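You operate a simulated robot arm through the tools that you are given. There is no shell and no other tool. Be economical: measure what you need, move in short steps, check, and stop when the job is done.

The job below is to be done with a simulated robot arm. You get a single attempt, and the scene is never put back.

Task
Put things in order on the dining table top. At the end: the blue feed shaker stands where the sugar pourer stood; the cocoa muffin stands on top of the purple coiled lead (marked "SCREEN"); the sugar pourer is on the teal coaster box; the green biscuit pack (marked "LEMON") from the dining table top stands where the blue feed shaker stood; whatever was shut is shut again. Leave all else as you found it, and nothing knocked over.
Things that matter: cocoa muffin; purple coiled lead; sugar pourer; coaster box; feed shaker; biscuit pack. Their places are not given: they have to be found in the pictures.

Only the result counts: the job must be done as asked and must still hold three seconds after the hand-in. Knocking over, shifting, dropping, spilling or breaking anything else fails it.

Robot
A 6-joint arm with a two-finger parallel gripper, fixed in place. Base frame: the origin is at the foot of the arm, x ahead of it, y to its left, z up; the work surface is at about z = 0. Readings come in mm, degrees, newtons and seconds.
With the tool pointing down near the work surface it reaches from about 180 to 460 mm from the base axis. Its first joint turns from -70.0 to 70.0 degrees. Payload 1.9 kg.
The tool frame sits at the grasp point between the pads (the TCP): z along the fingers, y along the line on which they close. The tips reach 23 mm beyond it. Largest opening 94 mm; finger width 38, thickness 10; the body of the gripper, 54 by 96 mm, starts 39 mm behind the TCP.
Orientation is told as [roll, pitch, yaw] about the base's x, y, z axes, in that order, counted from this pose: with the fingers straight down and closing along the base's y, the tool's x points along the base's -x, its y along +y and its z along -z.

Tools
- The arm moves only by the tool arm_command. Its argument "motion" is one flat list of numbers, 7 for each row, row after row: the finger opening in m, from 0 to 0.094, then the shift along the base's x, y, z in units of 300 mm (1.0 is 300 mm), then the turn, a rotation vector about the base's x, y, z in units of 120 degrees (1.0 is 120 degrees). In form: [grip, x, y, z, rx, ry, rz, grip, x, y, z, rx, ry, rz, ...]. A call has 1 to 8 rows; each row is the pose to reach, as a shift and turn from the pose commanded when the call began. A call with a number of a shift or a turn outside -1 to 1 is refused whole. Rows are played at 5 a second. More than 50 mm and 8.6 degrees between two rows, or a gripper value outside its range, and nothing of the call is played. Where a pose cannot be reached the arm comes as near as it can. A force on the tool above 40 N (or 10 N above the force at the start of the call, whichever is more), or a blocked arm, ends the call early, and 0.2 s more pass. Each finger travels about 108 mm/s and halts on what it meets, pressing with about 41 N; the grip force reading is that of the motor and also rises with nothing between the fingers. The clock runs only during rows and for 0.2 s after the last one: add rows that repeat a pose to give the fingers time. It gives the time, the measured TCP pose, the force on the tool (base axes), the opening and the grip force at its end, in the units of the frame above (readings bear some noise).
- Cameras (640 x 400 px; columns grow to the right, rows downward): "scene" is fixed at [46.8, 302.7, 438.8]; the picture's right is [-0.86, -0.52, 0.00], its down [-0.23, 0.38, -0.90] and it looks along [0.46, -0.77, -0.44] (base axes); focal length 295 px, centre (320, 200). "wrist" rides on the gripper at [-39, 0, -44] in the tool frame; the picture's right is [0.00, -1.00, 0.00], its down [0.97, 0.00, -0.24] and it looks along [0.24, 0.00, 0.97] (tool axes); focal length 218 px, centre (320, 200).
- get_image(camera): a new picture of that camera. No time passes.
- pixel_to_xyz(camera, pixels): for up to 12 pixels [column, row] of the newest picture of that camera ("zoom" is the newest enlarged one), the place [x, y, z] in the base frame of the surface seen there, good to about 3 mm. No time passes.
- zoom(camera, box): a new picture of the part [left, top, right, bottom] of that camera's present view, enlarged. No time passes.
- job_done(): hands the job in; it is judged then, once.

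Go step by step. Measure first, check grasps and placings, and put right what went wrong. The budget is 80 turns and 34 pictures, counting those below and the enlarged ones. Unless the task says otherwise, let go and move clear before handing in, and close with one line.

The tools are called after "Request:" as name(argument=value, ...) on one line, values as JSON. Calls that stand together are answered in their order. arm_command: Moves the arm, as the interface text tells. Its arguments: {"type":"object","properties":{"motion":{"type":"array"}},"required":["motion"]} The other tools are called the same way: get_image (camera) takes a picture; pixel_to_xyz (camera, pixels) gives the place of the surface under pixels of a picture; zoom (camera, box) takes an enlarged picture of a part of a camera's view; job_done () hands the job in.

At the start:

```text
time: 0.0
position: [321.5, -108.2, 297.6]
tool_rot: [0.0, 0.0, 0.0]
contact_force: [0.2, 0.6, 0.0]
width: 94.1
finger_force: 0.1
```

scene: 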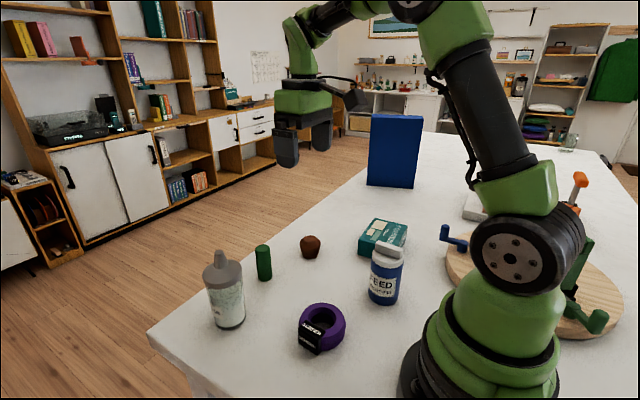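
wrist: 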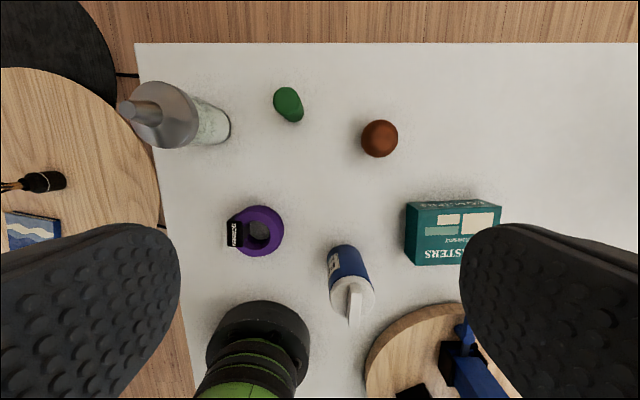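

The pictures show the sugar pourer (scene 226,290), green cylinder (264,262), muffin (310,247), purple lead (322,327), feed shaker (385,272) and teal box (383,238). I'll zoom for detail and measure these points.

Request:
zoom(camera="scene", box=[180, 200, 440, 362])

Request:
pixel_to_xyz(camera="wrist", pixels=[[165, 130], [145, 112], [215, 120], [285, 98], [294, 115], [379, 138], [260, 230], [265, 212], [352, 300], [345, 265], [410, 205], [495, 210]])

Request:
pixel_to_xyz(camera="scene", pixels=[[220, 254], [228, 322], [263, 247], [265, 277], [310, 238], [310, 257], [322, 312], [322, 325], [390, 247], [382, 300], [383, 222], [395, 120]])

```text
2.46 times, centred on (310, 281) of scene
```

zoom: 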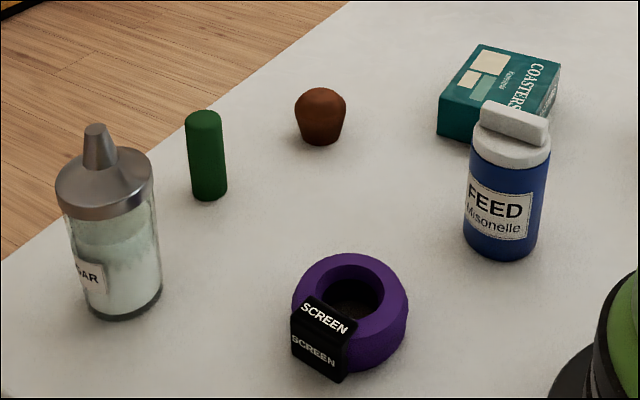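

```text
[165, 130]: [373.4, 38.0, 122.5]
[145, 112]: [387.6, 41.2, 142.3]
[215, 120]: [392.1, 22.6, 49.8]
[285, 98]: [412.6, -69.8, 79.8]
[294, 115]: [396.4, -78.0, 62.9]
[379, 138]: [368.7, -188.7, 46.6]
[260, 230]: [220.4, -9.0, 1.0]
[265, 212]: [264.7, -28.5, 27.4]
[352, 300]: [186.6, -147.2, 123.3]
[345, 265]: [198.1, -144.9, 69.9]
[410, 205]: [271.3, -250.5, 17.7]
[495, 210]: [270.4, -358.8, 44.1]
```

```text
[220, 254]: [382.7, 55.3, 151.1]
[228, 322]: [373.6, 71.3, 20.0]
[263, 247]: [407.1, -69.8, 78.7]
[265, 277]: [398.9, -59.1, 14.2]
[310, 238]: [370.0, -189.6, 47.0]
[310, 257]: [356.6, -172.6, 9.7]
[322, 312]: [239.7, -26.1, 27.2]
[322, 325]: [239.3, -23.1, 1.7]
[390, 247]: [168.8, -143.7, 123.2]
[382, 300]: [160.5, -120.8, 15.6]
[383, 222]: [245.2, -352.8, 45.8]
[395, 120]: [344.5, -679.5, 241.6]
```

The zoom shows the pourer's tall metal cap and the shaker's bar on its lid. Before choosing grasp heights I'll measure the outlines of the pourer and the shaker.

Request:
zoom(camera="scene", box=[180, 240, 280, 340])

Request:
pixel_to_xyz(camera="scene", pixels=[[205, 276], [240, 272], [223, 285], [222, 292], [224, 300], [211, 310], [243, 308], [229, 327], [214, 295], [241, 290], [220, 265], [222, 278]])

Request:
pixel_to_xyz(camera="wrist", pixels=[[178, 85], [170, 145], [195, 115], [227, 110], [226, 130], [215, 142], [210, 97], [130, 115], [184, 90], [176, 142], [196, 125], [155, 113]])

```text
4.00 times, centred on (230, 290) of scene
```

zoom: 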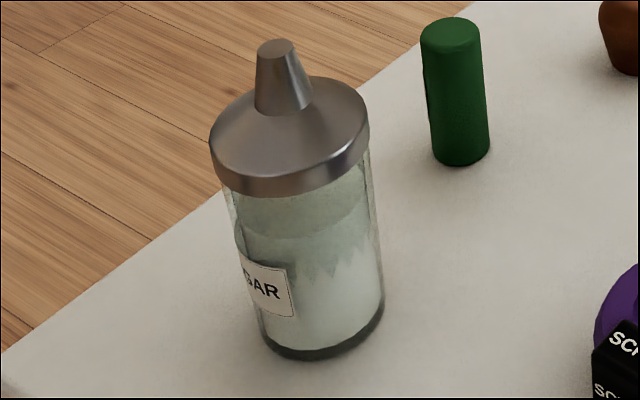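

```text
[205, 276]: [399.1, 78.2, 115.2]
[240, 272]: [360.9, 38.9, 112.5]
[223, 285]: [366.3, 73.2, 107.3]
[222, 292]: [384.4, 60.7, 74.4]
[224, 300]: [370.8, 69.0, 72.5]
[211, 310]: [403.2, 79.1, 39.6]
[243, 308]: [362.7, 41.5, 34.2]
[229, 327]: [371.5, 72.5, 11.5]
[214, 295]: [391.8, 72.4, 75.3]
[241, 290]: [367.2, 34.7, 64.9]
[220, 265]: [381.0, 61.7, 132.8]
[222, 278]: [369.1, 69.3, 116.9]
```

```text
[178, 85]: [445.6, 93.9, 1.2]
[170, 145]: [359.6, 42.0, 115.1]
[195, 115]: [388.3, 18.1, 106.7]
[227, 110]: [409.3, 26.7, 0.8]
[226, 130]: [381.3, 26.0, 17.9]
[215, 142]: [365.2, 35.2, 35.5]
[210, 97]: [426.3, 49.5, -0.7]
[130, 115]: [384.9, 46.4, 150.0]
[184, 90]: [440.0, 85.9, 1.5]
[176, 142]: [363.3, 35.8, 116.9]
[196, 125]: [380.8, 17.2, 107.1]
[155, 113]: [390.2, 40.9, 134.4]
```

Pourer axis is about (388,49), cap rim at z 104–118 with radius ~31, spout top ~152. Next I'll measure the box and the shaker.

Request:
zoom(camera="wrist", box=[300, 180, 520, 340])

Request:
pixel_to_xyz(camera="wrist", pixels=[[408, 208], [406, 260], [424, 206], [498, 208], [418, 262], [460, 263], [450, 235], [330, 250], [368, 280], [332, 300], [372, 292], [352, 318]])

Request:
pixel_to_xyz(camera="scene", pixels=[[359, 254], [358, 240], [376, 221], [405, 228], [380, 238], [386, 256], [384, 268], [374, 265], [400, 268], [382, 303], [372, 290], [398, 293]])

```text
2.50 times, centred on (410, 260) of wrist
```

zoom: 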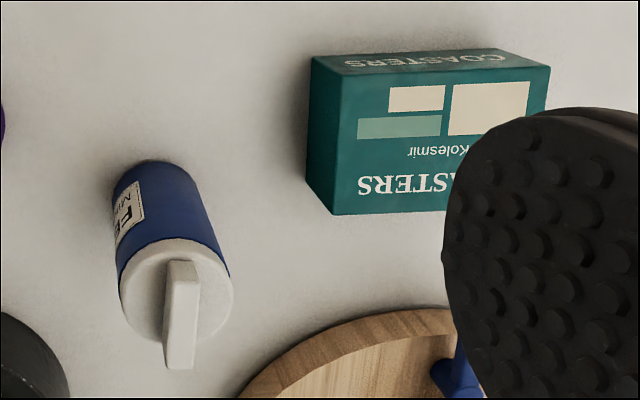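

```text
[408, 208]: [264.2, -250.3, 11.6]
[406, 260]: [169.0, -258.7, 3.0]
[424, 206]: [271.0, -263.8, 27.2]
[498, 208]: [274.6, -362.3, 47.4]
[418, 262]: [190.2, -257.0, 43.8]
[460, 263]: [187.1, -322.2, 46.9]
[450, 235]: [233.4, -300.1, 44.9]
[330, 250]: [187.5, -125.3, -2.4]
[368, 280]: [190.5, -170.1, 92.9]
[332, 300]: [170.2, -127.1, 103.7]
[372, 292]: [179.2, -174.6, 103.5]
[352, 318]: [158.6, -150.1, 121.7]
```

```text
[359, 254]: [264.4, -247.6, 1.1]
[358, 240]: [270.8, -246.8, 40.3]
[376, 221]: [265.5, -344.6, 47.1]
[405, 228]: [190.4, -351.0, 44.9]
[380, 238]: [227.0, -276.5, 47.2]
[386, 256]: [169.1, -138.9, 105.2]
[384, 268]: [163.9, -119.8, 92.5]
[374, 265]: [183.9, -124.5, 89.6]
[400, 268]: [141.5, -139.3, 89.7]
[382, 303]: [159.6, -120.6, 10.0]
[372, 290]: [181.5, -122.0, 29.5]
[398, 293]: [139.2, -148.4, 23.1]
```

Box is centred near (229,-303), top z≈46; the shaker axis is about (166,-147), radius ~27, top 123. I'll move above the pourer at z≈235 and check centring.

Request:
arm_command(motion=[0.094, 0.0443, 0.105, -0.042, 0, 0, 0, 0.094, 0.0887, 0.21, -0.084, 0, 0, 0, 0.094, 0.133, 0.315, -0.126, 0, 0, 0, 0.094, 0.1773, 0.42, -0.168, 0, 0, 0, 0.094, 0.2217, 0.524, -0.2087, 0, 0, 0, 0.094, 0.2217, 0.524, -0.2087, 0, 0, 0])

Request:
get_image(camera="wrist")

```text
time: 1.4
position: [389.7, 48.5, 236.3]
tool_rot: [-0.1, 0.0, -0.1]
contact_force: [-0.9, -0.3, -0.8]
width: 94.0
finger_force: 0.1
```

```text
28 pictures are left
```

wrist: 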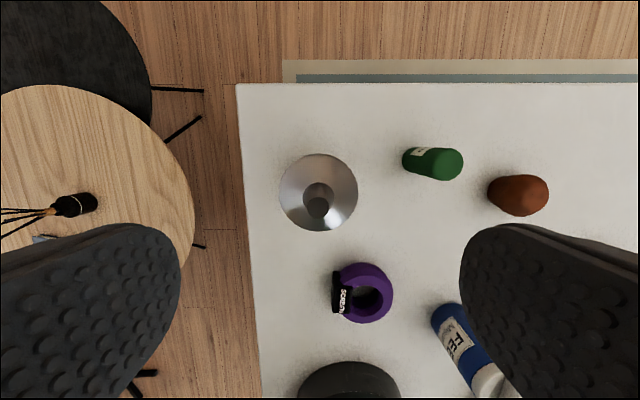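

The cap is seen at (318,192). I'll measure the rim edges for the exact axis and check the pack's label at (418,152).

Request:
pixel_to_xyz(camera="wrist", pixels=[[282, 192], [355, 192], [318, 157], [318, 229], [294, 168], [343, 217], [294, 217], [343, 168], [318, 208], [448, 164], [518, 194], [366, 295]])

Request:
zoom(camera="wrist", box=[300, 130, 560, 330])

```text
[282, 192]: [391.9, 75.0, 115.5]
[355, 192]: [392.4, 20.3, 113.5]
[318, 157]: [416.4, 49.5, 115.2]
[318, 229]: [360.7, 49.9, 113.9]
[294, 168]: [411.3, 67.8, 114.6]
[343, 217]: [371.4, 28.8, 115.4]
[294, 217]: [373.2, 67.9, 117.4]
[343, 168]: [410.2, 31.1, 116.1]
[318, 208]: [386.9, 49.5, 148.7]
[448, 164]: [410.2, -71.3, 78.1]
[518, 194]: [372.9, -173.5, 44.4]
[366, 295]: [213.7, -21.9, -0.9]
```

```text
2.00 times, centred on (430, 230) of wrist
```

zoom: 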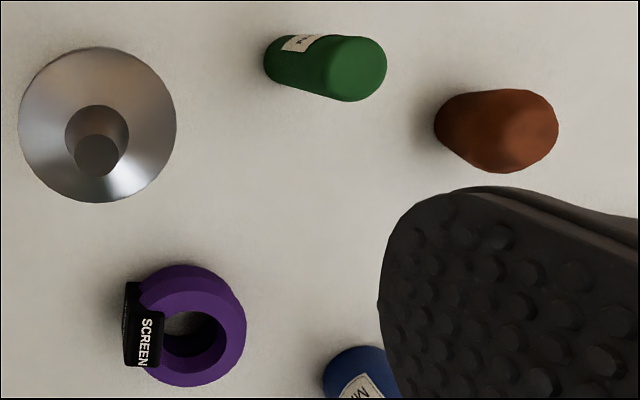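

Axis ≈ (389.5,49), matching the TCP, and the green pack bears a label, so it's the right one. I'll descend to z=120 and close.

Request:
arm_command(motion=[0.094, 0, 0, -0.1, 0, 0, 0, 0.094, 0, 0, -0.2, 0, 0, 0, 0.094, 0, 0, -0.29, 0, 0, 0, 0.094, 0, 0, -0.35, 0, 0, 0, 0.094, 0, 0, -0.383, 0, 0, 0, 0.05, 0, 0, -0.383, 0, 0, 0, 0.05, 0, 0, -0.383, 0, 0, 0])

```text
time: 3.0
position: [388.8, 49.2, 121.0]
tool_rot: [-0.1, 0.1, -0.1]
contact_force: [0.1, 1.6, 1.7]
width: 62.7
finger_force: 41.0
```

Gripped at a 62.7 mm opening, which matches the rim. I'll lift 20 mm and check that the whole pourer comes along.

Request:
arm_command(motion=[0.05, 0, 0, 0.02, 0, 0, 0, 0.05, 0, 0, 0.05, 0, 0, 0, 0.05, 0, 0, 0.067, 0, 0, 0, 0.05, 0, 0, 0.067, 0, 0, 0])

Request:
zoom(camera="scene", box=[160, 200, 320, 340])

```text
time: 4.0
position: [389.1, 49.2, 141.3]
tool_rot: [-0.1, 0.0, -0.1]
contact_force: [0.4, 0.5, -3.8]
width: 62.7
finger_force: 41.1
```

```text
2.86 times, centred on (240, 270) of scene
```

zoom: 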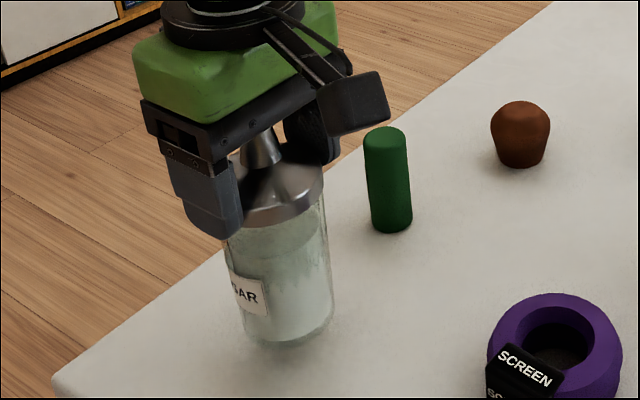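

The whole pourer hangs upright. I'll lift it to z≈250 and carry it toward the box.

Request:
arm_command(motion=[0.05, 0, 0, 0.12, 0, 0, 0, 0.05, 0, 0, 0.24, 0, 0, 0, 0.05, 0, 0, 0.367, 0, 0, 0, 0.05, -0.053, -0.117, 0.367, 0, 0, 0, 0.05, -0.106, -0.235, 0.367, 0, 0, 0, 0.05, -0.159, -0.352, 0.367, 0, 0, 0, 0.05, -0.212, -0.469, 0.367, 0, 0, 0, 0.05, -0.265, -0.587, 0.367, 0, 0, 0])

Request:
arm_command(motion=[0.05, -0.053, -0.117, 0, 0, 0, 0, 0.05, -0.106, -0.235, 0, 0, 0, 0, 0.05, -0.159, -0.352, 0, 0, 0, 0, 0.05, -0.212, -0.469, 0, 0, 0, 0, 0.05, -0.265, -0.587, 0, 0, 0, 0, 0.05, -0.265, -0.587, 0, 0, 0, 0])

Request:
get_image(camera="wrist")

Request:
get_image(camera="scene")

```text
time: 5.8
position: [309.5, -128.8, 249.6]
tool_rot: [-0.1, 0.2, 0.0]
contact_force: [0.6, -0.1, -3.1]
width: 62.8
finger_force: 41.1
```

```text
time: 7.2
position: [229.3, -303.3, 252.6]
tool_rot: [-0.1, 0.2, -0.1]
contact_force: [-1.2, 0.3, -3.8]
width: 62.7
finger_force: 41.8
```

```text
25 pictures are left
```

wrist: 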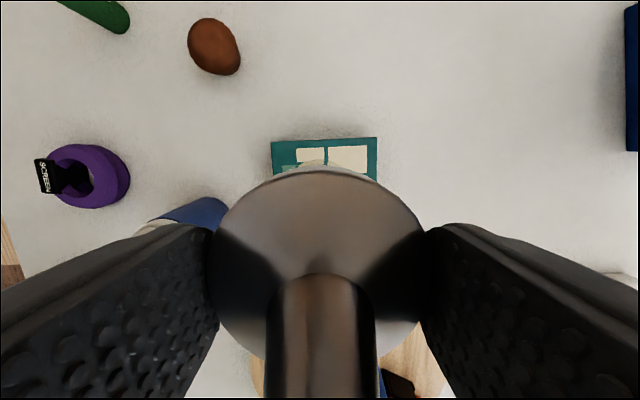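

```text
24 pictures are left
```

scene: 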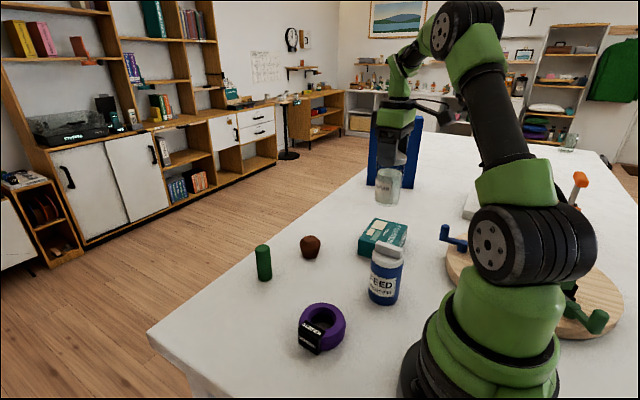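

The pourer hangs over the box; I'll remeasure the box's visible far edge at (273..376,140).

Request:
pixel_to_xyz(camera="wrist", pixels=[[274, 144], [374, 141], [274, 170], [372, 175], [325, 145]])

Request:
pixel_to_xyz(camera="scene", pixels=[[360, 241], [377, 220], [406, 227], [360, 251], [384, 232]])

```text
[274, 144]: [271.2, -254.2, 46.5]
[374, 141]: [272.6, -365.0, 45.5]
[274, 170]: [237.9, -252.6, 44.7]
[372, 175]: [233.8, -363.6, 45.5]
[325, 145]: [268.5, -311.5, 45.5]
```

```text
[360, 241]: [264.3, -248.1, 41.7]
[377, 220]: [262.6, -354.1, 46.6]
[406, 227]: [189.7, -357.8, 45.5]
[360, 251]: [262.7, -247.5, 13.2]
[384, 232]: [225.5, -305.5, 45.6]
```

Box centre ≈ (228,-305). I'll lower to just above the top (pourer bottom ≈ 46 → TCP ≈ 167), approaching slowly.

Request:
arm_command(motion=[0.05, -0.003, -0.006, -0.08, 0, 0, 0, 0.05, -0.003, -0.006, -0.16, 0, 0, 0, 0.05, -0.003, -0.006, -0.23, 0, 0, 0, 0.05, -0.003, -0.006, -0.255, 0, 0, 0, 0.05, -0.003, -0.006, -0.265, 0, 0, 0, 0.05, -0.003, -0.006, -0.265, 0, 0, 0])

```text
time: 8.6
position: [229.4, -305.0, 170.8]
tool_rot: [-0.2, 0.0, -0.2]
contact_force: [0.7, 0.3, -3.1]
width: 62.8
finger_force: 40.8
```

Request:
arm_command(motion=[0.05, 0, 0, -0.004, 0, 0, 0, 0.05, 0, 0, -0.008, 0, 0, 0, 0.05, 0, 0, -0.011, 0, 0, 0, 0.05, 0, 0, -0.011, 0, 0, 0])

Request:
zoom(camera="scene", box=[340, 130, 440, 270])

```text
time: 9.6
position: [228.2, -305.2, 168.0]
tool_rot: [-0.1, 0.1, 0.0]
contact_force: [-0.6, -0.8, -2.9]
width: 62.6
finger_force: 41.3
```

```text
2.86 times, centred on (390, 200) of scene
```

zoom: 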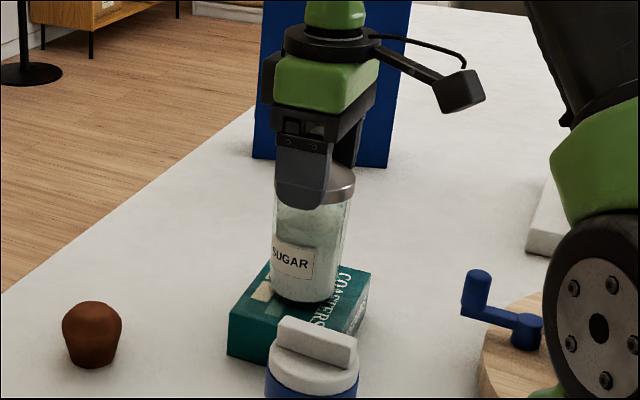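

No contact yet (force still about -3 N). I'll lower a few more millimetres in 1 mm steps.

Request:
arm_command(motion=[0.05, 0, 0, -0.003, 0, 0, 0, 0.05, 0, 0, -0.006, 0, 0, 0, 0.05, 0, 0, -0.008, 0, 0, 0, 0.05, 0, 0, -0.008, 0, 0, 0])

```text
time: 10.6
position: [228.9, -304.3, 167.0]
tool_rot: [-0.1, 0.0, -0.1]
contact_force: [-5.2, 6.4, 18.4]
width: 62.8
finger_force: 41.1
```

Contact (18 N upward). I'll ease 1 mm, open, and rise clear.

Request:
arm_command(motion=[0.05, 0, 0, 0.003, 0, 0, 0, 0.07, 0, 0, 0.003, 0, 0, 0, 0.094, 0, 0, 0.003, 0, 0, 0, 0.094, 0, 0, 0.003, 0, 0, 0, 0.094, 0, 0, 0.06, 0, 0, 0, 0.094, 0, 0, 0.15, 0, 0, 0, 0.094, 0, 0, 0.28, 0, 0, 0, 0.094, 0, 0, 0.28, 0, 0, 0])

Request:
get_image(camera="wrist")

```text
time: 12.4
position: [227.0, -303.5, 249.7]
tool_rot: [-0.1, 0.0, -0.1]
contact_force: [0.0, 0.4, -0.2]
width: 93.9
finger_force: 0.1
```

```text
22 pictures are left
```

wrist: 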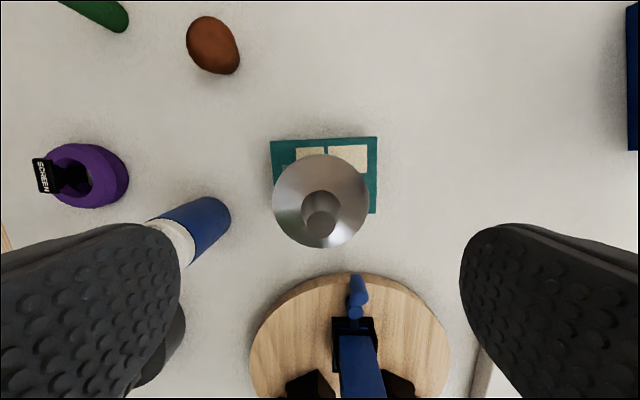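

The pourer stands centred on the box. Before the shaker, I'll check the height of the clamp on the wooden board (357,290) and of the board (290,300).

Request:
pixel_to_xyz(camera="wrist", pixels=[[357, 285], [355, 312], [362, 370], [300, 300], [290, 290], [350, 280], [253, 345], [310, 385], [340, 325], [320, 220], [205, 225], [185, 258]])

Request:
pixel_to_xyz(camera="scene", pixels=[[446, 230], [460, 245], [580, 178], [450, 265], [375, 250], [402, 256], [380, 243], [402, 248], [371, 255]])

```text
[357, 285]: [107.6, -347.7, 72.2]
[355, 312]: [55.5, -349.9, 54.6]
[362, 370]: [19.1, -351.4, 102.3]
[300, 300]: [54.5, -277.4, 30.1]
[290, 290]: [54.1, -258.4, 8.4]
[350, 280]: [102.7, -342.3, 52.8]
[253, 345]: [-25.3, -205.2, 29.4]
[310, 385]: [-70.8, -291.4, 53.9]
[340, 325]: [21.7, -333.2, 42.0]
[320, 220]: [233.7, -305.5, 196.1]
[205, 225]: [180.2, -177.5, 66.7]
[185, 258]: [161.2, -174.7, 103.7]
```

```text
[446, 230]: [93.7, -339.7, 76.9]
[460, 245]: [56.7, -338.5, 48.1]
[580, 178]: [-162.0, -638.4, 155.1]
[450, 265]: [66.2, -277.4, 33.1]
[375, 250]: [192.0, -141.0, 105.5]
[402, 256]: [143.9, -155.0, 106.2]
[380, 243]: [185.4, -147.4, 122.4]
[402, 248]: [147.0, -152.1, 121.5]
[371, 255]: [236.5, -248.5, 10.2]
```

Clamp and board are clear of the shaker (axis ≈ 166,-148). I'll move above it.

Request:
arm_command(motion=[0.094, -0.05, 0.13, 0, 0, 0, 0, 0.094, -0.1, 0.26, 0, 0, 0, 0, 0.094, -0.15, 0.39, 0, 0, 0, 0, 0.094, -0.205, 0.523, 0, 0, 0, 0, 0.094, -0.205, 0.523, -0.12, 0, 0, 0, 0.094, -0.205, 0.523, -0.19, 0, 0, 0, 0.094, -0.205, 0.523, -0.19, 0, 0, 0])

Request:
get_image(camera="wrist")

```text
time: 14.0
position: [165.1, -148.2, 192.6]
tool_rot: [0.0, 0.0, -0.1]
contact_force: [0.0, -0.8, 0.2]
width: 93.8
finger_force: 0.1
```

```text
21 pictures are left
```

wrist: 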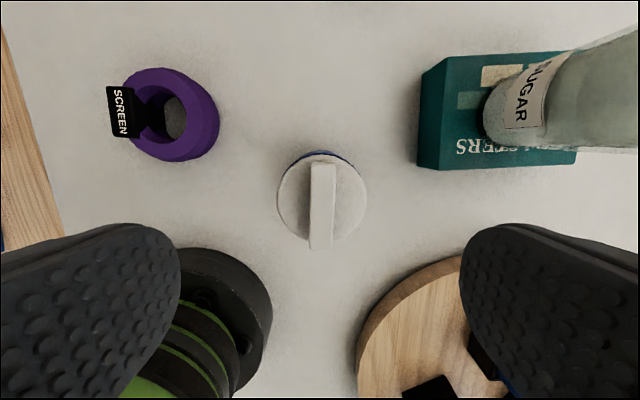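

Lid is at (322,197). I'll measure its edges to get the axis.

Request:
pixel_to_xyz(camera="wrist", pixels=[[281, 197], [362, 197], [300, 165], [345, 168], [298, 230], [345, 230], [322, 168], [320, 242], [320, 155], [182, 262], [263, 310]])

Request:
pixel_to_xyz(camera="wrist", pixels=[[125, 87], [212, 118], [171, 72], [170, 158], [112, 112], [150, 112], [130, 90], [120, 133], [171, 100], [171, 132], [195, 112], [155, 135]])

```text
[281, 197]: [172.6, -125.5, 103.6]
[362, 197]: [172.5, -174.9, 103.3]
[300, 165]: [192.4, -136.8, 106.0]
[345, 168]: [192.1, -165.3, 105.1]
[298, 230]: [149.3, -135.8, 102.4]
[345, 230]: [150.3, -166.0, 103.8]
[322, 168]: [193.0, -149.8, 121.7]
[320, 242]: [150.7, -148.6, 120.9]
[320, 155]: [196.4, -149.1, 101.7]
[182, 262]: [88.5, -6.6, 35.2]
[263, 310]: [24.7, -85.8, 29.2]
```

```text
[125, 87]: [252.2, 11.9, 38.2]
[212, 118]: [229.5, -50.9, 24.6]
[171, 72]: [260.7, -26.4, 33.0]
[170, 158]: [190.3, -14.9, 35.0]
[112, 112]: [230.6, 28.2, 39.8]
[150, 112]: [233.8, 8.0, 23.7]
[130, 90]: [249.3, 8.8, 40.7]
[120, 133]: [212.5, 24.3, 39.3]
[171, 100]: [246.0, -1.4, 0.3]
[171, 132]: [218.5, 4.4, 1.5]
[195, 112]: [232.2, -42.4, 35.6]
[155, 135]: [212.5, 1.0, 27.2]
```

Shaker axis refined to ≈ (170.5,-150). I'll shift slightly, descend to z=88, and grip.

Request:
arm_command(motion=[0.094, 0.013, -0.006, -0.1, 0, 0, 0, 0.094, 0.013, -0.006, -0.2, 0, 0, 0, 0.094, 0.013, -0.006, -0.29, 0, 0, 0, 0.094, 0.013, -0.006, -0.347, 0, 0, 0, 0.094, 0.013, -0.006, -0.347, 0, 0, 0, 0.04, 0.013, -0.006, -0.347, 0, 0, 0, 0.04, 0.013, -0.006, -0.347, 0, 0, 0])

```text
time: 15.6
position: [170.3, -149.0, 88.1]
tool_rot: [-0.1, -0.1, -0.2]
contact_force: [0.0, -0.2, -0.2]
width: 59.1
finger_force: 41.3
```

Opening reads 59 mm, with full grip force. I'll lift 20 mm and check.

Request:
arm_command(motion=[0.04, 0, 0, 0, 0, 0, 0, 0.04, 0, 0, 0.03, 0, 0, 0, 0.04, 0, 0, 0.067, 0, 0, 0, 0.04, 0, 0, 0.067, 0, 0, 0])

Request:
zoom(camera="scene", box=[320, 180, 460, 320])

```text
time: 16.6
position: [170.8, -147.9, 107.6]
tool_rot: [-0.2, 0.1, 0.0]
contact_force: [-0.3, 0.2, -2.9]
width: 59.1
finger_force: 40.5
```

```text
2.86 times, centred on (390, 250) of scene
```

zoom: 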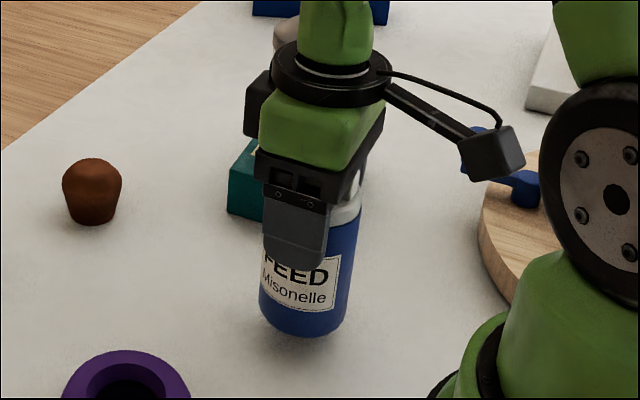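

Held upright. I'll lift to z≈215 and carry it to the pourer's old place (389.5,49).

Request:
arm_command(motion=[0.04, 0, 0, 0.12, 0, 0, 0, 0.04, 0, 0, 0.24, 0, 0, 0, 0.04, 0, 0, 0.35, 0, 0, 0, 0.04, 0.09, 0.083, 0.35, 0, 0, 0, 0.04, 0.182, 0.166, 0.35, 0, 0, 0, 0.04, 0.273, 0.249, 0.35, 0, 0, 0, 0.04, 0.364, 0.332, 0.35, 0, 0, 0])

Request:
arm_command(motion=[0.04, 0.091, 0.083, 0, 0, 0, 0, 0.04, 0.182, 0.166, 0, 0, 0, 0, 0.04, 0.273, 0.249, 0, 0, 0, 0, 0.04, 0.366, 0.331, 0, 0, 0, 0, 0.04, 0.366, 0.331, 0, 0, 0, 0, 0.04, 0.366, 0.331, -0.1, 0, 0, 0, 0.04, 0.366, 0.331, -0.2, 0, 0, 0, 0.04, 0.366, 0.331, -0.2, 0, 0, 0])

```text
time: 18.2
position: [280.8, -48.5, 212.7]
tool_rot: [-0.1, 0.1, -0.1]
contact_force: [0.0, -0.1, -1.8]
width: 59.2
finger_force: 40.4
```

```text
time: 20.0
position: [390.1, 48.3, 152.6]
tool_rot: [-0.2, 0.0, 0.0]
contact_force: [0.5, -1.4, -2.0]
width: 58.8
finger_force: 41.1
```

At (390,48). Now lowering to just above contact (TCP ≈ 88).

Request:
arm_command(motion=[0.04, 0, 0.001, -0.08, 0, 0, 0, 0.04, 0, 0.001, -0.15, 0, 0, 0, 0.04, 0, 0.001, -0.195, 0, 0, 0, 0.04, 0, 0.001, -0.207, 0, 0, 0, 0.04, 0, 0.001, -0.212, 0, 0, 0, 0.04, 0, 0.001, -0.217, 0, 0, 0, 0.04, 0, 0.001, -0.217, 0, 0, 0])

```text
time: 21.6
position: [390.3, 49.6, 88.1]
tool_rot: [-0.1, 0.0, -0.1]
contact_force: [0.0, 0.7, -3.0]
width: 59.3
finger_force: 40.8
```

Request:
arm_command(motion=[0.04, 0, 0, -0.003, 0, 0, 0, 0.04, 0, 0, -0.006, 0, 0, 0, 0.04, 0, 0, -0.006, 0, 0, 0])

```text
time: 22.4
position: [390.6, 50.3, 86.3]
tool_rot: [-0.1, 0.0, 0.0]
contact_force: [-7.6, -3.4, 29.4]
width: 59.1
finger_force: 40.3
```

Contact made. I'll ease 1 mm, release, and rise.

Request:
arm_command(motion=[0.04, 0, 0, 0.004, 0, 0, 0, 0.07, 0, 0, 0.004, 0, 0, 0, 0.094, 0, 0, 0.004, 0, 0, 0, 0.094, 0, 0, 0.004, 0, 0, 0, 0.094, 0, 0, 0.06, 0, 0, 0, 0.094, 0, 0, 0.18, 0, 0, 0, 0.094, 0, 0, 0.32, 0, 0, 0, 0.094, 0, 0, 0.32, 0, 0, 0])

Request:
get_image(camera="wrist")

```text
time: 24.2
position: [387.7, 51.4, 182.9]
tool_rot: [-0.1, 0.0, 0.0]
contact_force: [-0.2, 0.2, -0.5]
width: 94.2
finger_force: 0.0
```

```text
19 pictures are left
```

wrist: 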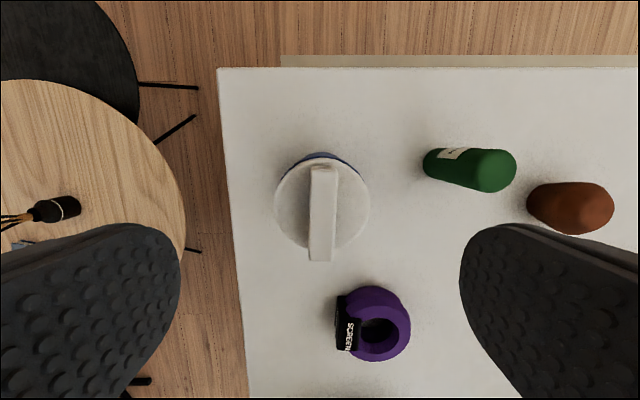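

Shaker stands upright at the old pourer spot. Next I'll move above the pack near (403,-68) and look.

Request:
arm_command(motion=[0.094, 0.015, -0.13, 0, 0, 0, 0, 0.094, 0.03, -0.26, 0, 0, 0, 0, 0.08, 0.045, -0.391, 0, 0, 0, 0, 0.07, 0.045, -0.391, -0.08, 0, 0, 0, 0.07, 0.045, -0.391, -0.08, 0, 0, 0])

Request:
get_image(camera="wrist")

```text
time: 25.4
position: [400.9, -67.9, 159.3]
tool_rot: [-0.1, 0.1, 0.0]
contact_force: [0.4, -0.3, -0.2]
width: 70.1
finger_force: 0.0
```

```text
18 pictures are left
```

wrist: 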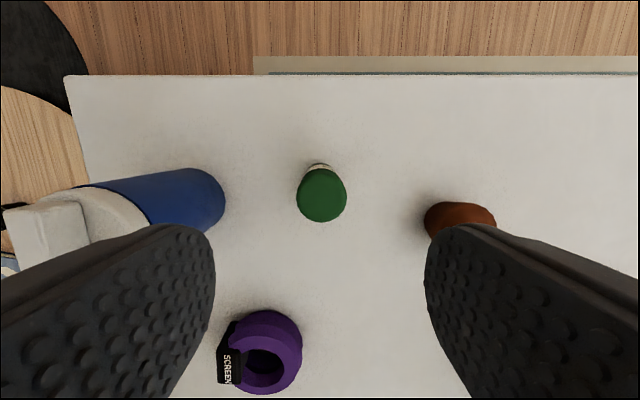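

Request:
pixel_to_xyz(camera="wrist", pixels=[[300, 195], [343, 195], [321, 174], [321, 217], [321, 167], [321, 195], [223, 335], [300, 345], [265, 313], [262, 390], [288, 350], [265, 320]])

Request:
zoom(camera="scene", box=[180, 180, 360, 300])

```text
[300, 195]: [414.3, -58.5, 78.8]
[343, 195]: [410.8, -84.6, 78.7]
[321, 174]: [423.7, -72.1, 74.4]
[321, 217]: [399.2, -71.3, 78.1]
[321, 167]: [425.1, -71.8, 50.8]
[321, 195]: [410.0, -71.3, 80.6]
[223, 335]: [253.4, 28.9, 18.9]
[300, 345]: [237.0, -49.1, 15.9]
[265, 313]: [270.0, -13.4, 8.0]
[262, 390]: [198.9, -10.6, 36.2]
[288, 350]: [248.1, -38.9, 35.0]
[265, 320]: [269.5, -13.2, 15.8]
```

```text
3.33 times, centred on (270, 240) of scene
```

zoom: 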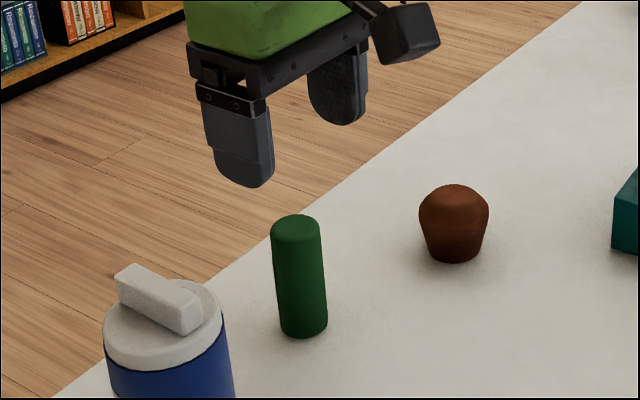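

Pack axis ≈ (411,-71.5), top ≈ 80. I'll centre, descend to z=52, and grip.

Request:
arm_command(motion=[0.07, 0.027, -0.012, -0.05, 0, 0, 0, 0.07, 0.027, -0.012, -0.15, 0, 0, 0, 0.07, 0.027, -0.012, -0.25, 0, 0, 0, 0.07, 0.027, -0.012, -0.32, 0, 0, 0, 0.07, 0.027, -0.012, -0.354, 0, 0, 0, 0.015, 0.027, -0.012, -0.354, 0, 0, 0, 0.015, 0.027, -0.012, -0.354, 0, 0, 0, 0.015, 0.027, -0.012, -0.354, 0, 0, 0])

```text
time: 27.2
position: [410.1, -69.8, 53.4]
tool_rot: [-0.1, 0.1, -0.1]
contact_force: [1.3, 0.7, -0.4]
width: 30.1
finger_force: 40.9
```

Gripped at 30 mm. I'll lift and carry to the shaker's old place (170.5,-149.5).

Request:
arm_command(motion=[0.015, 0, 0, 0.1, 0, 0, 0, 0.015, 0, 0, 0.23, 0, 0, 0, 0.015, 0, 0, 0.36, 0, 0, 0, 0.015, -0.134, -0.043, 0.36, 0, 0, 0, 0.015, -0.267, -0.087, 0.36, 0, 0, 0, 0.015, -0.401, -0.13, 0.36, 0, 0, 0])

Request:
arm_command(motion=[0.015, -0.134, -0.043, 0, 0, 0, 0, 0.015, -0.267, -0.087, 0, 0, 0, 0, 0.015, -0.401, -0.13, 0, 0, 0, 0, 0.015, -0.401, -0.13, -0.1, 0, 0, 0, 0.015, -0.401, -0.13, -0.23, 0, 0, 0, 0.015, -0.401, -0.13, -0.33, 0, 0, 0, 0.015, -0.401, -0.13, -0.353, 0, 0, 0, 0.015, -0.401, -0.13, -0.353, 0, 0, 0])

Request:
zoom(camera="scene", box=[300, 180, 460, 320])

```text
time: 28.6
position: [292.2, -110.9, 161.5]
tool_rot: [-0.1, 0.0, -0.1]
contact_force: [-0.3, 0.1, -0.5]
width: 29.7
finger_force: 40.9
```

```text
time: 30.4
position: [170.5, -149.1, 54.7]
tool_rot: [-0.1, 0.1, -0.1]
contact_force: [-0.1, -0.3, -1.0]
width: 30.1
finger_force: 41.4
```

```text
2.86 times, centred on (380, 250) of scene
```

zoom: 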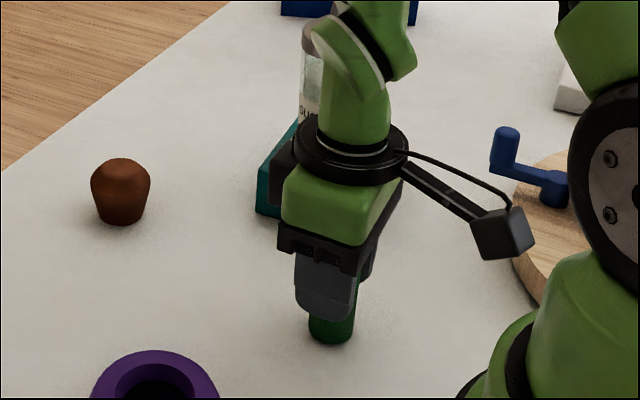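

Pack is just above the table at (170.5,-149). I'll lower it in ~1 mm steps.

Request:
arm_command(motion=[0.015, 0, 0, -0.003, 0, 0, 0, 0.015, 0, 0, -0.006, 0, 0, 0, 0.015, 0, 0, -0.008, 0, 0, 0, 0.015, 0, 0, -0.008, 0, 0, 0])

```text
time: 31.4
position: [170.0, -148.1, 52.2]
tool_rot: [0.0, 0.0, -0.1]
contact_force: [-5.9, -1.3, 26.9]
width: 29.9
finger_force: 40.6
```

Request:
arm_command(motion=[0.015, 0, 0, 0.004, 0, 0, 0, 0.03, 0, 0, 0.004, 0, 0, 0, 0.06, 0, 0, 0.004, 0, 0, 0, 0.06, 0, 0, 0.004, 0, 0, 0, 0.06, 0, 0, 0.08, 0, 0, 0, 0.06, 0, 0, 0.2, 0, 0, 0, 0.06, 0, 0, 0.34, 0, 0, 0, 0.06, 0, 0, 0.34, 0, 0, 0])

Request:
get_image(camera="wrist")

```text
time: 33.2
position: [171.1, -149.5, 155.1]
tool_rot: [-0.2, 0.0, 0.0]
contact_force: [0.5, 0.5, -0.2]
width: 60.0
finger_force: 0.1
```

```text
15 pictures are left
```

wrist: 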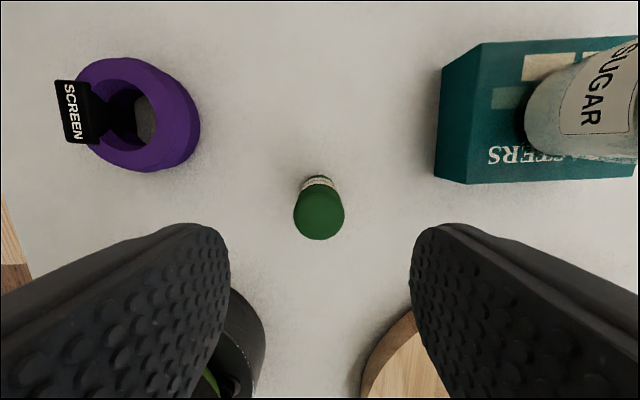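

Pack stands upright. Before fetching the muffin, I'll look straight down at the lead to size its hole.

Request:
arm_command(motion=[0.06, 0.05, 0.11, 0.03, 0, 0, 0, 0.06, 0.1, 0.22, 0.06, 0, 0, 0, 0.06, 0.15, 0.33, 0.09, 0, 0, 0, 0.06, 0.18, 0.45, 0.09, 0, 0, 0, 0.06, 0.18, 0.45, 0.09, 0, 0, 0])

Request:
zoom(camera="wrist", box=[220, 130, 420, 255])

```text
time: 34.4
position: [225.6, -14.3, 182.5]
tool_rot: [-0.1, 0.0, -0.1]
contact_force: [0.6, 0.5, 0.0]
width: 60.2
finger_force: 0.1
```

```text
3.20 times, centred on (320, 192) of wrist
```

zoom: 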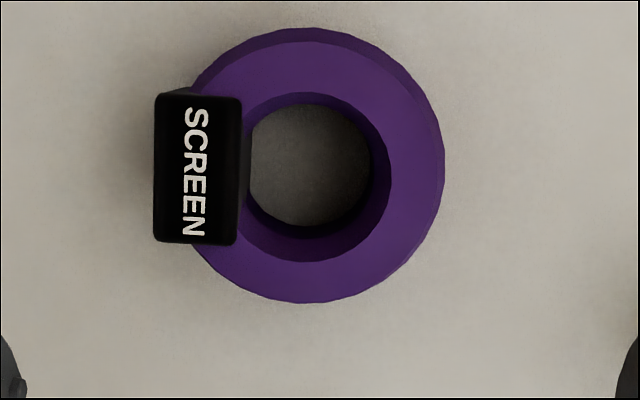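

Request:
pixel_to_xyz(camera="zoom", pixels=[[310, 50], [310, 96], [310, 258], [310, 295], [388, 180], [430, 180], [260, 112], [160, 160], [236, 160], [200, 100], [200, 238], [365, 130]])

Request:
pixel_to_xyz(camera="zoom", pixels=[[310, 72], [310, 280], [412, 180], [380, 100], [385, 245], [255, 245], [250, 80], [244, 225], [240, 130], [195, 210], [235, 235]])

```text
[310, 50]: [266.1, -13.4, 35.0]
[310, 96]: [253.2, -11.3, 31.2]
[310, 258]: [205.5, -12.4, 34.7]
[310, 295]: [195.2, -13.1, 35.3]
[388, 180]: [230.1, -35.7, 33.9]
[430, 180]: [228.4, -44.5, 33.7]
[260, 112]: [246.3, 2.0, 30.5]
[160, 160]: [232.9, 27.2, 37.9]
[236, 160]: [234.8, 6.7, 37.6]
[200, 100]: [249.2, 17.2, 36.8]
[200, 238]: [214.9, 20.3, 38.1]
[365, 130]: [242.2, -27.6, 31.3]
```

```text
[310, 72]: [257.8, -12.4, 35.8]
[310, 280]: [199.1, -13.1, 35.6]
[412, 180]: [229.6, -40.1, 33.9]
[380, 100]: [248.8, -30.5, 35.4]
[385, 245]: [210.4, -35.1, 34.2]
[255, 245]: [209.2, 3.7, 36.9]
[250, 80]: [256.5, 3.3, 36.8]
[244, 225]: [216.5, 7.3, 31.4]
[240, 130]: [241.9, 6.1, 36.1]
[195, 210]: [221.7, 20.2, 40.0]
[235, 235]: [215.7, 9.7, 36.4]
```

The lead is a ring: centre ≈ (230.5,-12), outer r≈36, top z≈35, hole Ø≈47 at the top, with a tag on the +y side (z≈38). Muffin's base size matters now; I'll move toward it and measure.

Request:
zoom(camera="scene", box=[280, 220, 340, 270])

Request:
pixel_to_xyz(camera="scene", pixels=[[303, 253], [317, 253], [301, 243], [319, 243], [310, 257], [310, 250], [310, 244], [310, 237], [305, 256], [315, 256], [310, 259], [310, 261]])

Request:
arm_command(motion=[0.07, 0.08, -0.11, 0, 0, 0, 0, 0.07, 0.16, -0.22, 0, 0, 0, 0, 0.07, 0.24, -0.33, 0, 0, 0, 0, 0.07, 0.32, -0.44, 0, 0, 0, 0, 0.07, 0.39, -0.51, 0, 0, 0, 0, 0.07, 0.445, -0.56, -0.1, 0, 0, 0, 0.07, 0.445, -0.56, -0.1, 0, 0, 0])

Request:
get_image(camera="wrist")

```text
8.00 times, centred on (310, 245) of scene
```

zoom: 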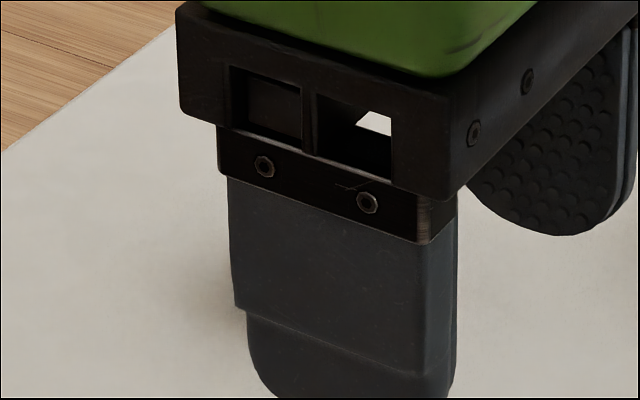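

```text
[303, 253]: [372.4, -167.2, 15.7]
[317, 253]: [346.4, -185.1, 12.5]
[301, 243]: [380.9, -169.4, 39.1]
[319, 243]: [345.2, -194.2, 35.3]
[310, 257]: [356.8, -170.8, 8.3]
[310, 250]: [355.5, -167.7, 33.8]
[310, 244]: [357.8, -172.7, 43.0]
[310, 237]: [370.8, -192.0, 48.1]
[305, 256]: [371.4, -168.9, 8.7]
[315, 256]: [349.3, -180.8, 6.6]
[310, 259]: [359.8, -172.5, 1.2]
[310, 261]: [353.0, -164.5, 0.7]
```

```text
time: 36.0
position: [358.7, -181.4, 151.3]
tool_rot: [-0.1, 0.0, -0.1]
contact_force: [0.4, -0.7, 0.0]
width: 69.9
finger_force: 0.0
```

```text
12 pictures are left
```

wrist: 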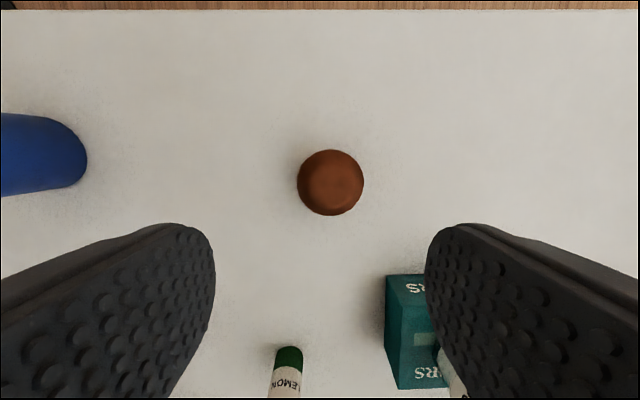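

The pack's LEMON label is confirmed at (287,382), and the muffin shows at (330,182). I'll measure its edges.

Request:
pixel_to_xyz(camera="wrist", pixels=[[299, 182], [361, 182], [330, 152], [330, 213], [330, 182], [308, 160], [352, 204], [352, 160], [308, 204]])

```text
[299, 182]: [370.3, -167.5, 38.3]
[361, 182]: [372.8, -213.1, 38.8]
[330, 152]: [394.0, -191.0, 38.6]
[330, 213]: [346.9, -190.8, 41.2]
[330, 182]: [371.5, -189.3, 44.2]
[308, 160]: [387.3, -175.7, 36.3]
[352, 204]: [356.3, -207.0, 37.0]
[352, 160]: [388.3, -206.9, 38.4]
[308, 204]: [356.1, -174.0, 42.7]
```

Muffin centre ≈ (371,-190.5), Ø≈47. I'll descend to z=37 and grip.

Request:
arm_command(motion=[0.08, 0.043, -0.027, -0.03, 0, 0, 0, 0.08, 0.043, -0.027, -0.15, 0, 0, 0, 0.08, 0.043, -0.027, -0.26, 0, 0, 0, 0.08, 0.043, -0.027, -0.34, 0, 0, 0, 0.08, 0.043, -0.027, -0.379, 0, 0, 0, 0.035, 0.043, -0.027, -0.379, 0, 0, 0, 0.035, 0.043, -0.027, -0.379, 0, 0, 0, 0.035, 0.043, -0.027, -0.379, 0, 0, 0])

```text
time: 37.8
position: [370.0, -192.9, 37.3]
tool_rot: [-0.1, 0.0, -0.1]
contact_force: [1.6, 0.2, -0.3]
width: 49.4
finger_force: 41.7
```

Gripped at 49 mm. I'll lift 60 mm and inspect the muffin from the scene camera.

Request:
arm_command(motion=[0.035, 0, 0, 0.03, 0, 0, 0, 0.035, 0, 0, 0.1, 0, 0, 0, 0.035, 0, 0, 0.2, 0, 0, 0, 0.035, 0, 0, 0.2, 0, 0, 0])

Request:
zoom(camera="scene", box=[270, 180, 350, 260])

```text
time: 38.8
position: [371.8, -190.9, 98.5]
tool_rot: [-0.2, -0.1, 0.0]
contact_force: [-1.0, -0.1, -0.6]
width: 49.4
finger_force: 40.9
```

```text
5.00 times, centred on (310, 220) of scene
```

zoom: 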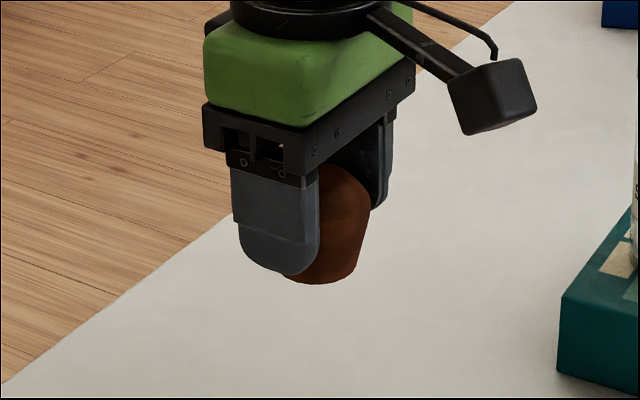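

Held upright. I'll carry it above the lead centre (230.5,-14).

Request:
arm_command(motion=[0.035, 0, 0, 0.12, 0, 0, 0, 0.035, -0.078, 0.098, 0.12, 0, 0, 0, 0.035, -0.156, 0.196, 0.12, 0, 0, 0, 0.035, -0.234, 0.294, 0.12, 0, 0, 0, 0.035, -0.312, 0.393, 0.12, 0, 0, 0, 0.035, -0.39, 0.491, 0.12, 0, 0, 0, 0.035, -0.468, 0.589, 0.12, 0, 0, 0, 0.035, -0.468, 0.589, 0.12, 0, 0, 0])

Request:
arm_command(motion=[0.035, 0, 0, -0.08, 0, 0, 0, 0.035, 0, 0, -0.14, 0, 0, 0, 0.035, 0, 0, -0.18, 0, 0, 0, 0.035, 0, 0, -0.18, 0, 0, 0])

Request:
zoom(camera="scene", box=[260, 240, 380, 360])

```text
time: 40.6
position: [229.2, -15.9, 133.2]
tool_rot: [-0.2, 0.0, -0.1]
contact_force: [0.6, 0.0, -0.8]
width: 49.3
finger_force: 40.4
```

```text
time: 41.6
position: [231.7, -13.8, 78.4]
tool_rot: [-0.2, -0.1, -0.2]
contact_force: [-0.2, 0.6, 0.0]
width: 49.3
finger_force: 41.0
```

```text
3.33 times, centred on (320, 300) of scene
```

zoom: 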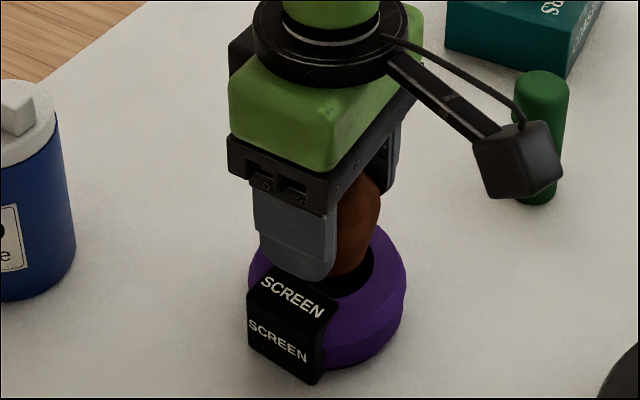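

Muffin is over the ring with its base ≈ 41. I'll feel for contact with small steps.

Request:
arm_command(motion=[0.035, 0, 0, -0.006, 0, 0, 0, 0.035, 0, 0, -0.012, 0, 0, 0, 0.035, 0, 0, -0.016, 0, 0, 0, 0.035, 0, 0, -0.02, 0, 0, 0, 0.035, 0, 0, -0.02, 0, 0, 0])

```text
time: 42.8
position: [231.1, -13.4, 72.2]
tool_rot: [-0.2, 0.1, -0.1]
contact_force: [-0.9, 1.3, 4.1]
width: 49.5
finger_force: 41.4
```

Contact begins (+4 N) right at ring-top height. I'll press 1 mm more to confirm.

Request:
arm_command(motion=[0.035, 0, 0, -0.002, 0, 0, 0, 0.035, 0, 0, -0.003, 0, 0, 0, 0.035, 0, 0, -0.003, 0, 0, 0])

Request:
zoom(camera="scene", box=[280, 270, 360, 350])

```text
time: 43.6
position: [230.0, -13.0, 71.4]
tool_rot: [0.0, -0.1, -0.1]
contact_force: [1.3, -2.9, 15.0]
width: 49.3
finger_force: 40.6
```

```text
5.00 times, centred on (320, 310) of scene
```

zoom: 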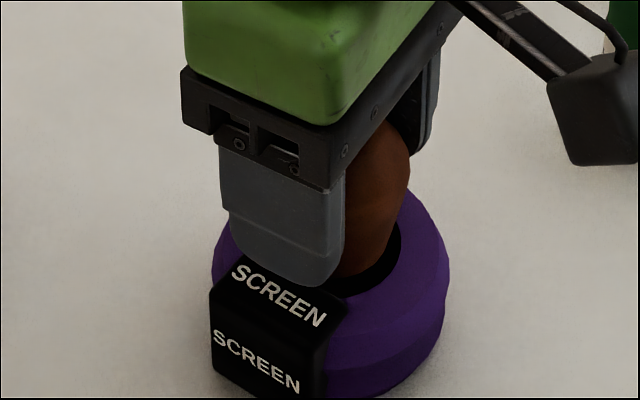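

Firm contact at base z≈34.5. To make sure it's not just the tag edge carrying the muffin, I'll lift 3 mm, shift 3.5 mm away from the tag, and feel again.

Request:
arm_command(motion=[0.035, 0, 0, 0.012, 0, 0, 0, 0.035, 0, -0.012, 0.012, 0, 0, 0, 0.035, 0, -0.012, 0.006, 0, 0, 0, 0.035, 0, -0.012, 0.002, 0, 0, 0, 0.035, 0, -0.012, 0, 0, 0, 0, 0.035, 0, -0.012, 0, 0, 0, 0])

```text
time: 45.0
position: [230.3, -16.9, 72.5]
tool_rot: [-0.1, 0.0, -0.1]
contact_force: [0.1, 0.8, 0.0]
width: 49.4
finger_force: 41.0
```

Less force here; I'll lower another 1–2 mm to see.

Request:
arm_command(motion=[0.035, 0, 0, -0.003, 0, 0, 0, 0.035, 0, 0, -0.006, 0, 0, 0, 0.035, 0, 0, -0.006, 0, 0, 0])

```text
time: 45.8
position: [231.0, -17.5, 71.4]
tool_rot: [-0.2, -0.1, -0.1]
contact_force: [-0.8, 5.1, 32.4]
width: 49.1
finger_force: 41.2
```

Firm contact again (32 N) at the same ring-top height, clear of the tag. I'll ease up and open only slightly, to see whether the muffin stays put.

Request:
arm_command(motion=[0.035, 0, 0, 0.004, 0, 0, 0, 0.05, 0, 0, 0.004, 0, 0, 0, 0.054, 0, 0, 0.004, 0, 0, 0, 0.054, 0, 0, 0.004, 0, 0, 0, 0.054, 0, 0, 0.004, 0, 0, 0])

Request:
zoom(camera="scene", box=[280, 270, 360, 350])

```text
time: 47.0
position: [231.6, -18.4, 71.1]
tool_rot: [-0.1, 0.0, -0.1]
contact_force: [0.2, 0.8, -0.4]
width: 53.8
finger_force: 0.0
```

```text
5.00 times, centred on (320, 310) of scene
```

zoom: 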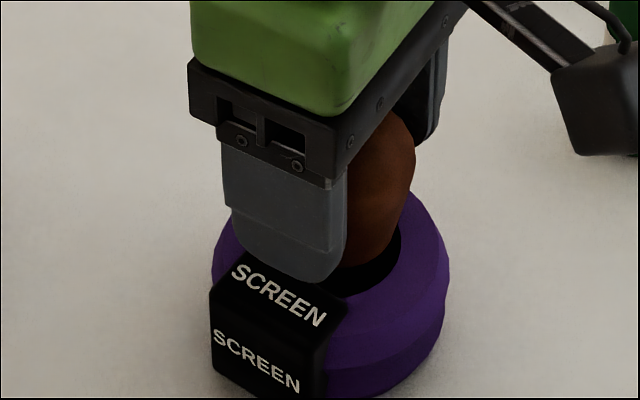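

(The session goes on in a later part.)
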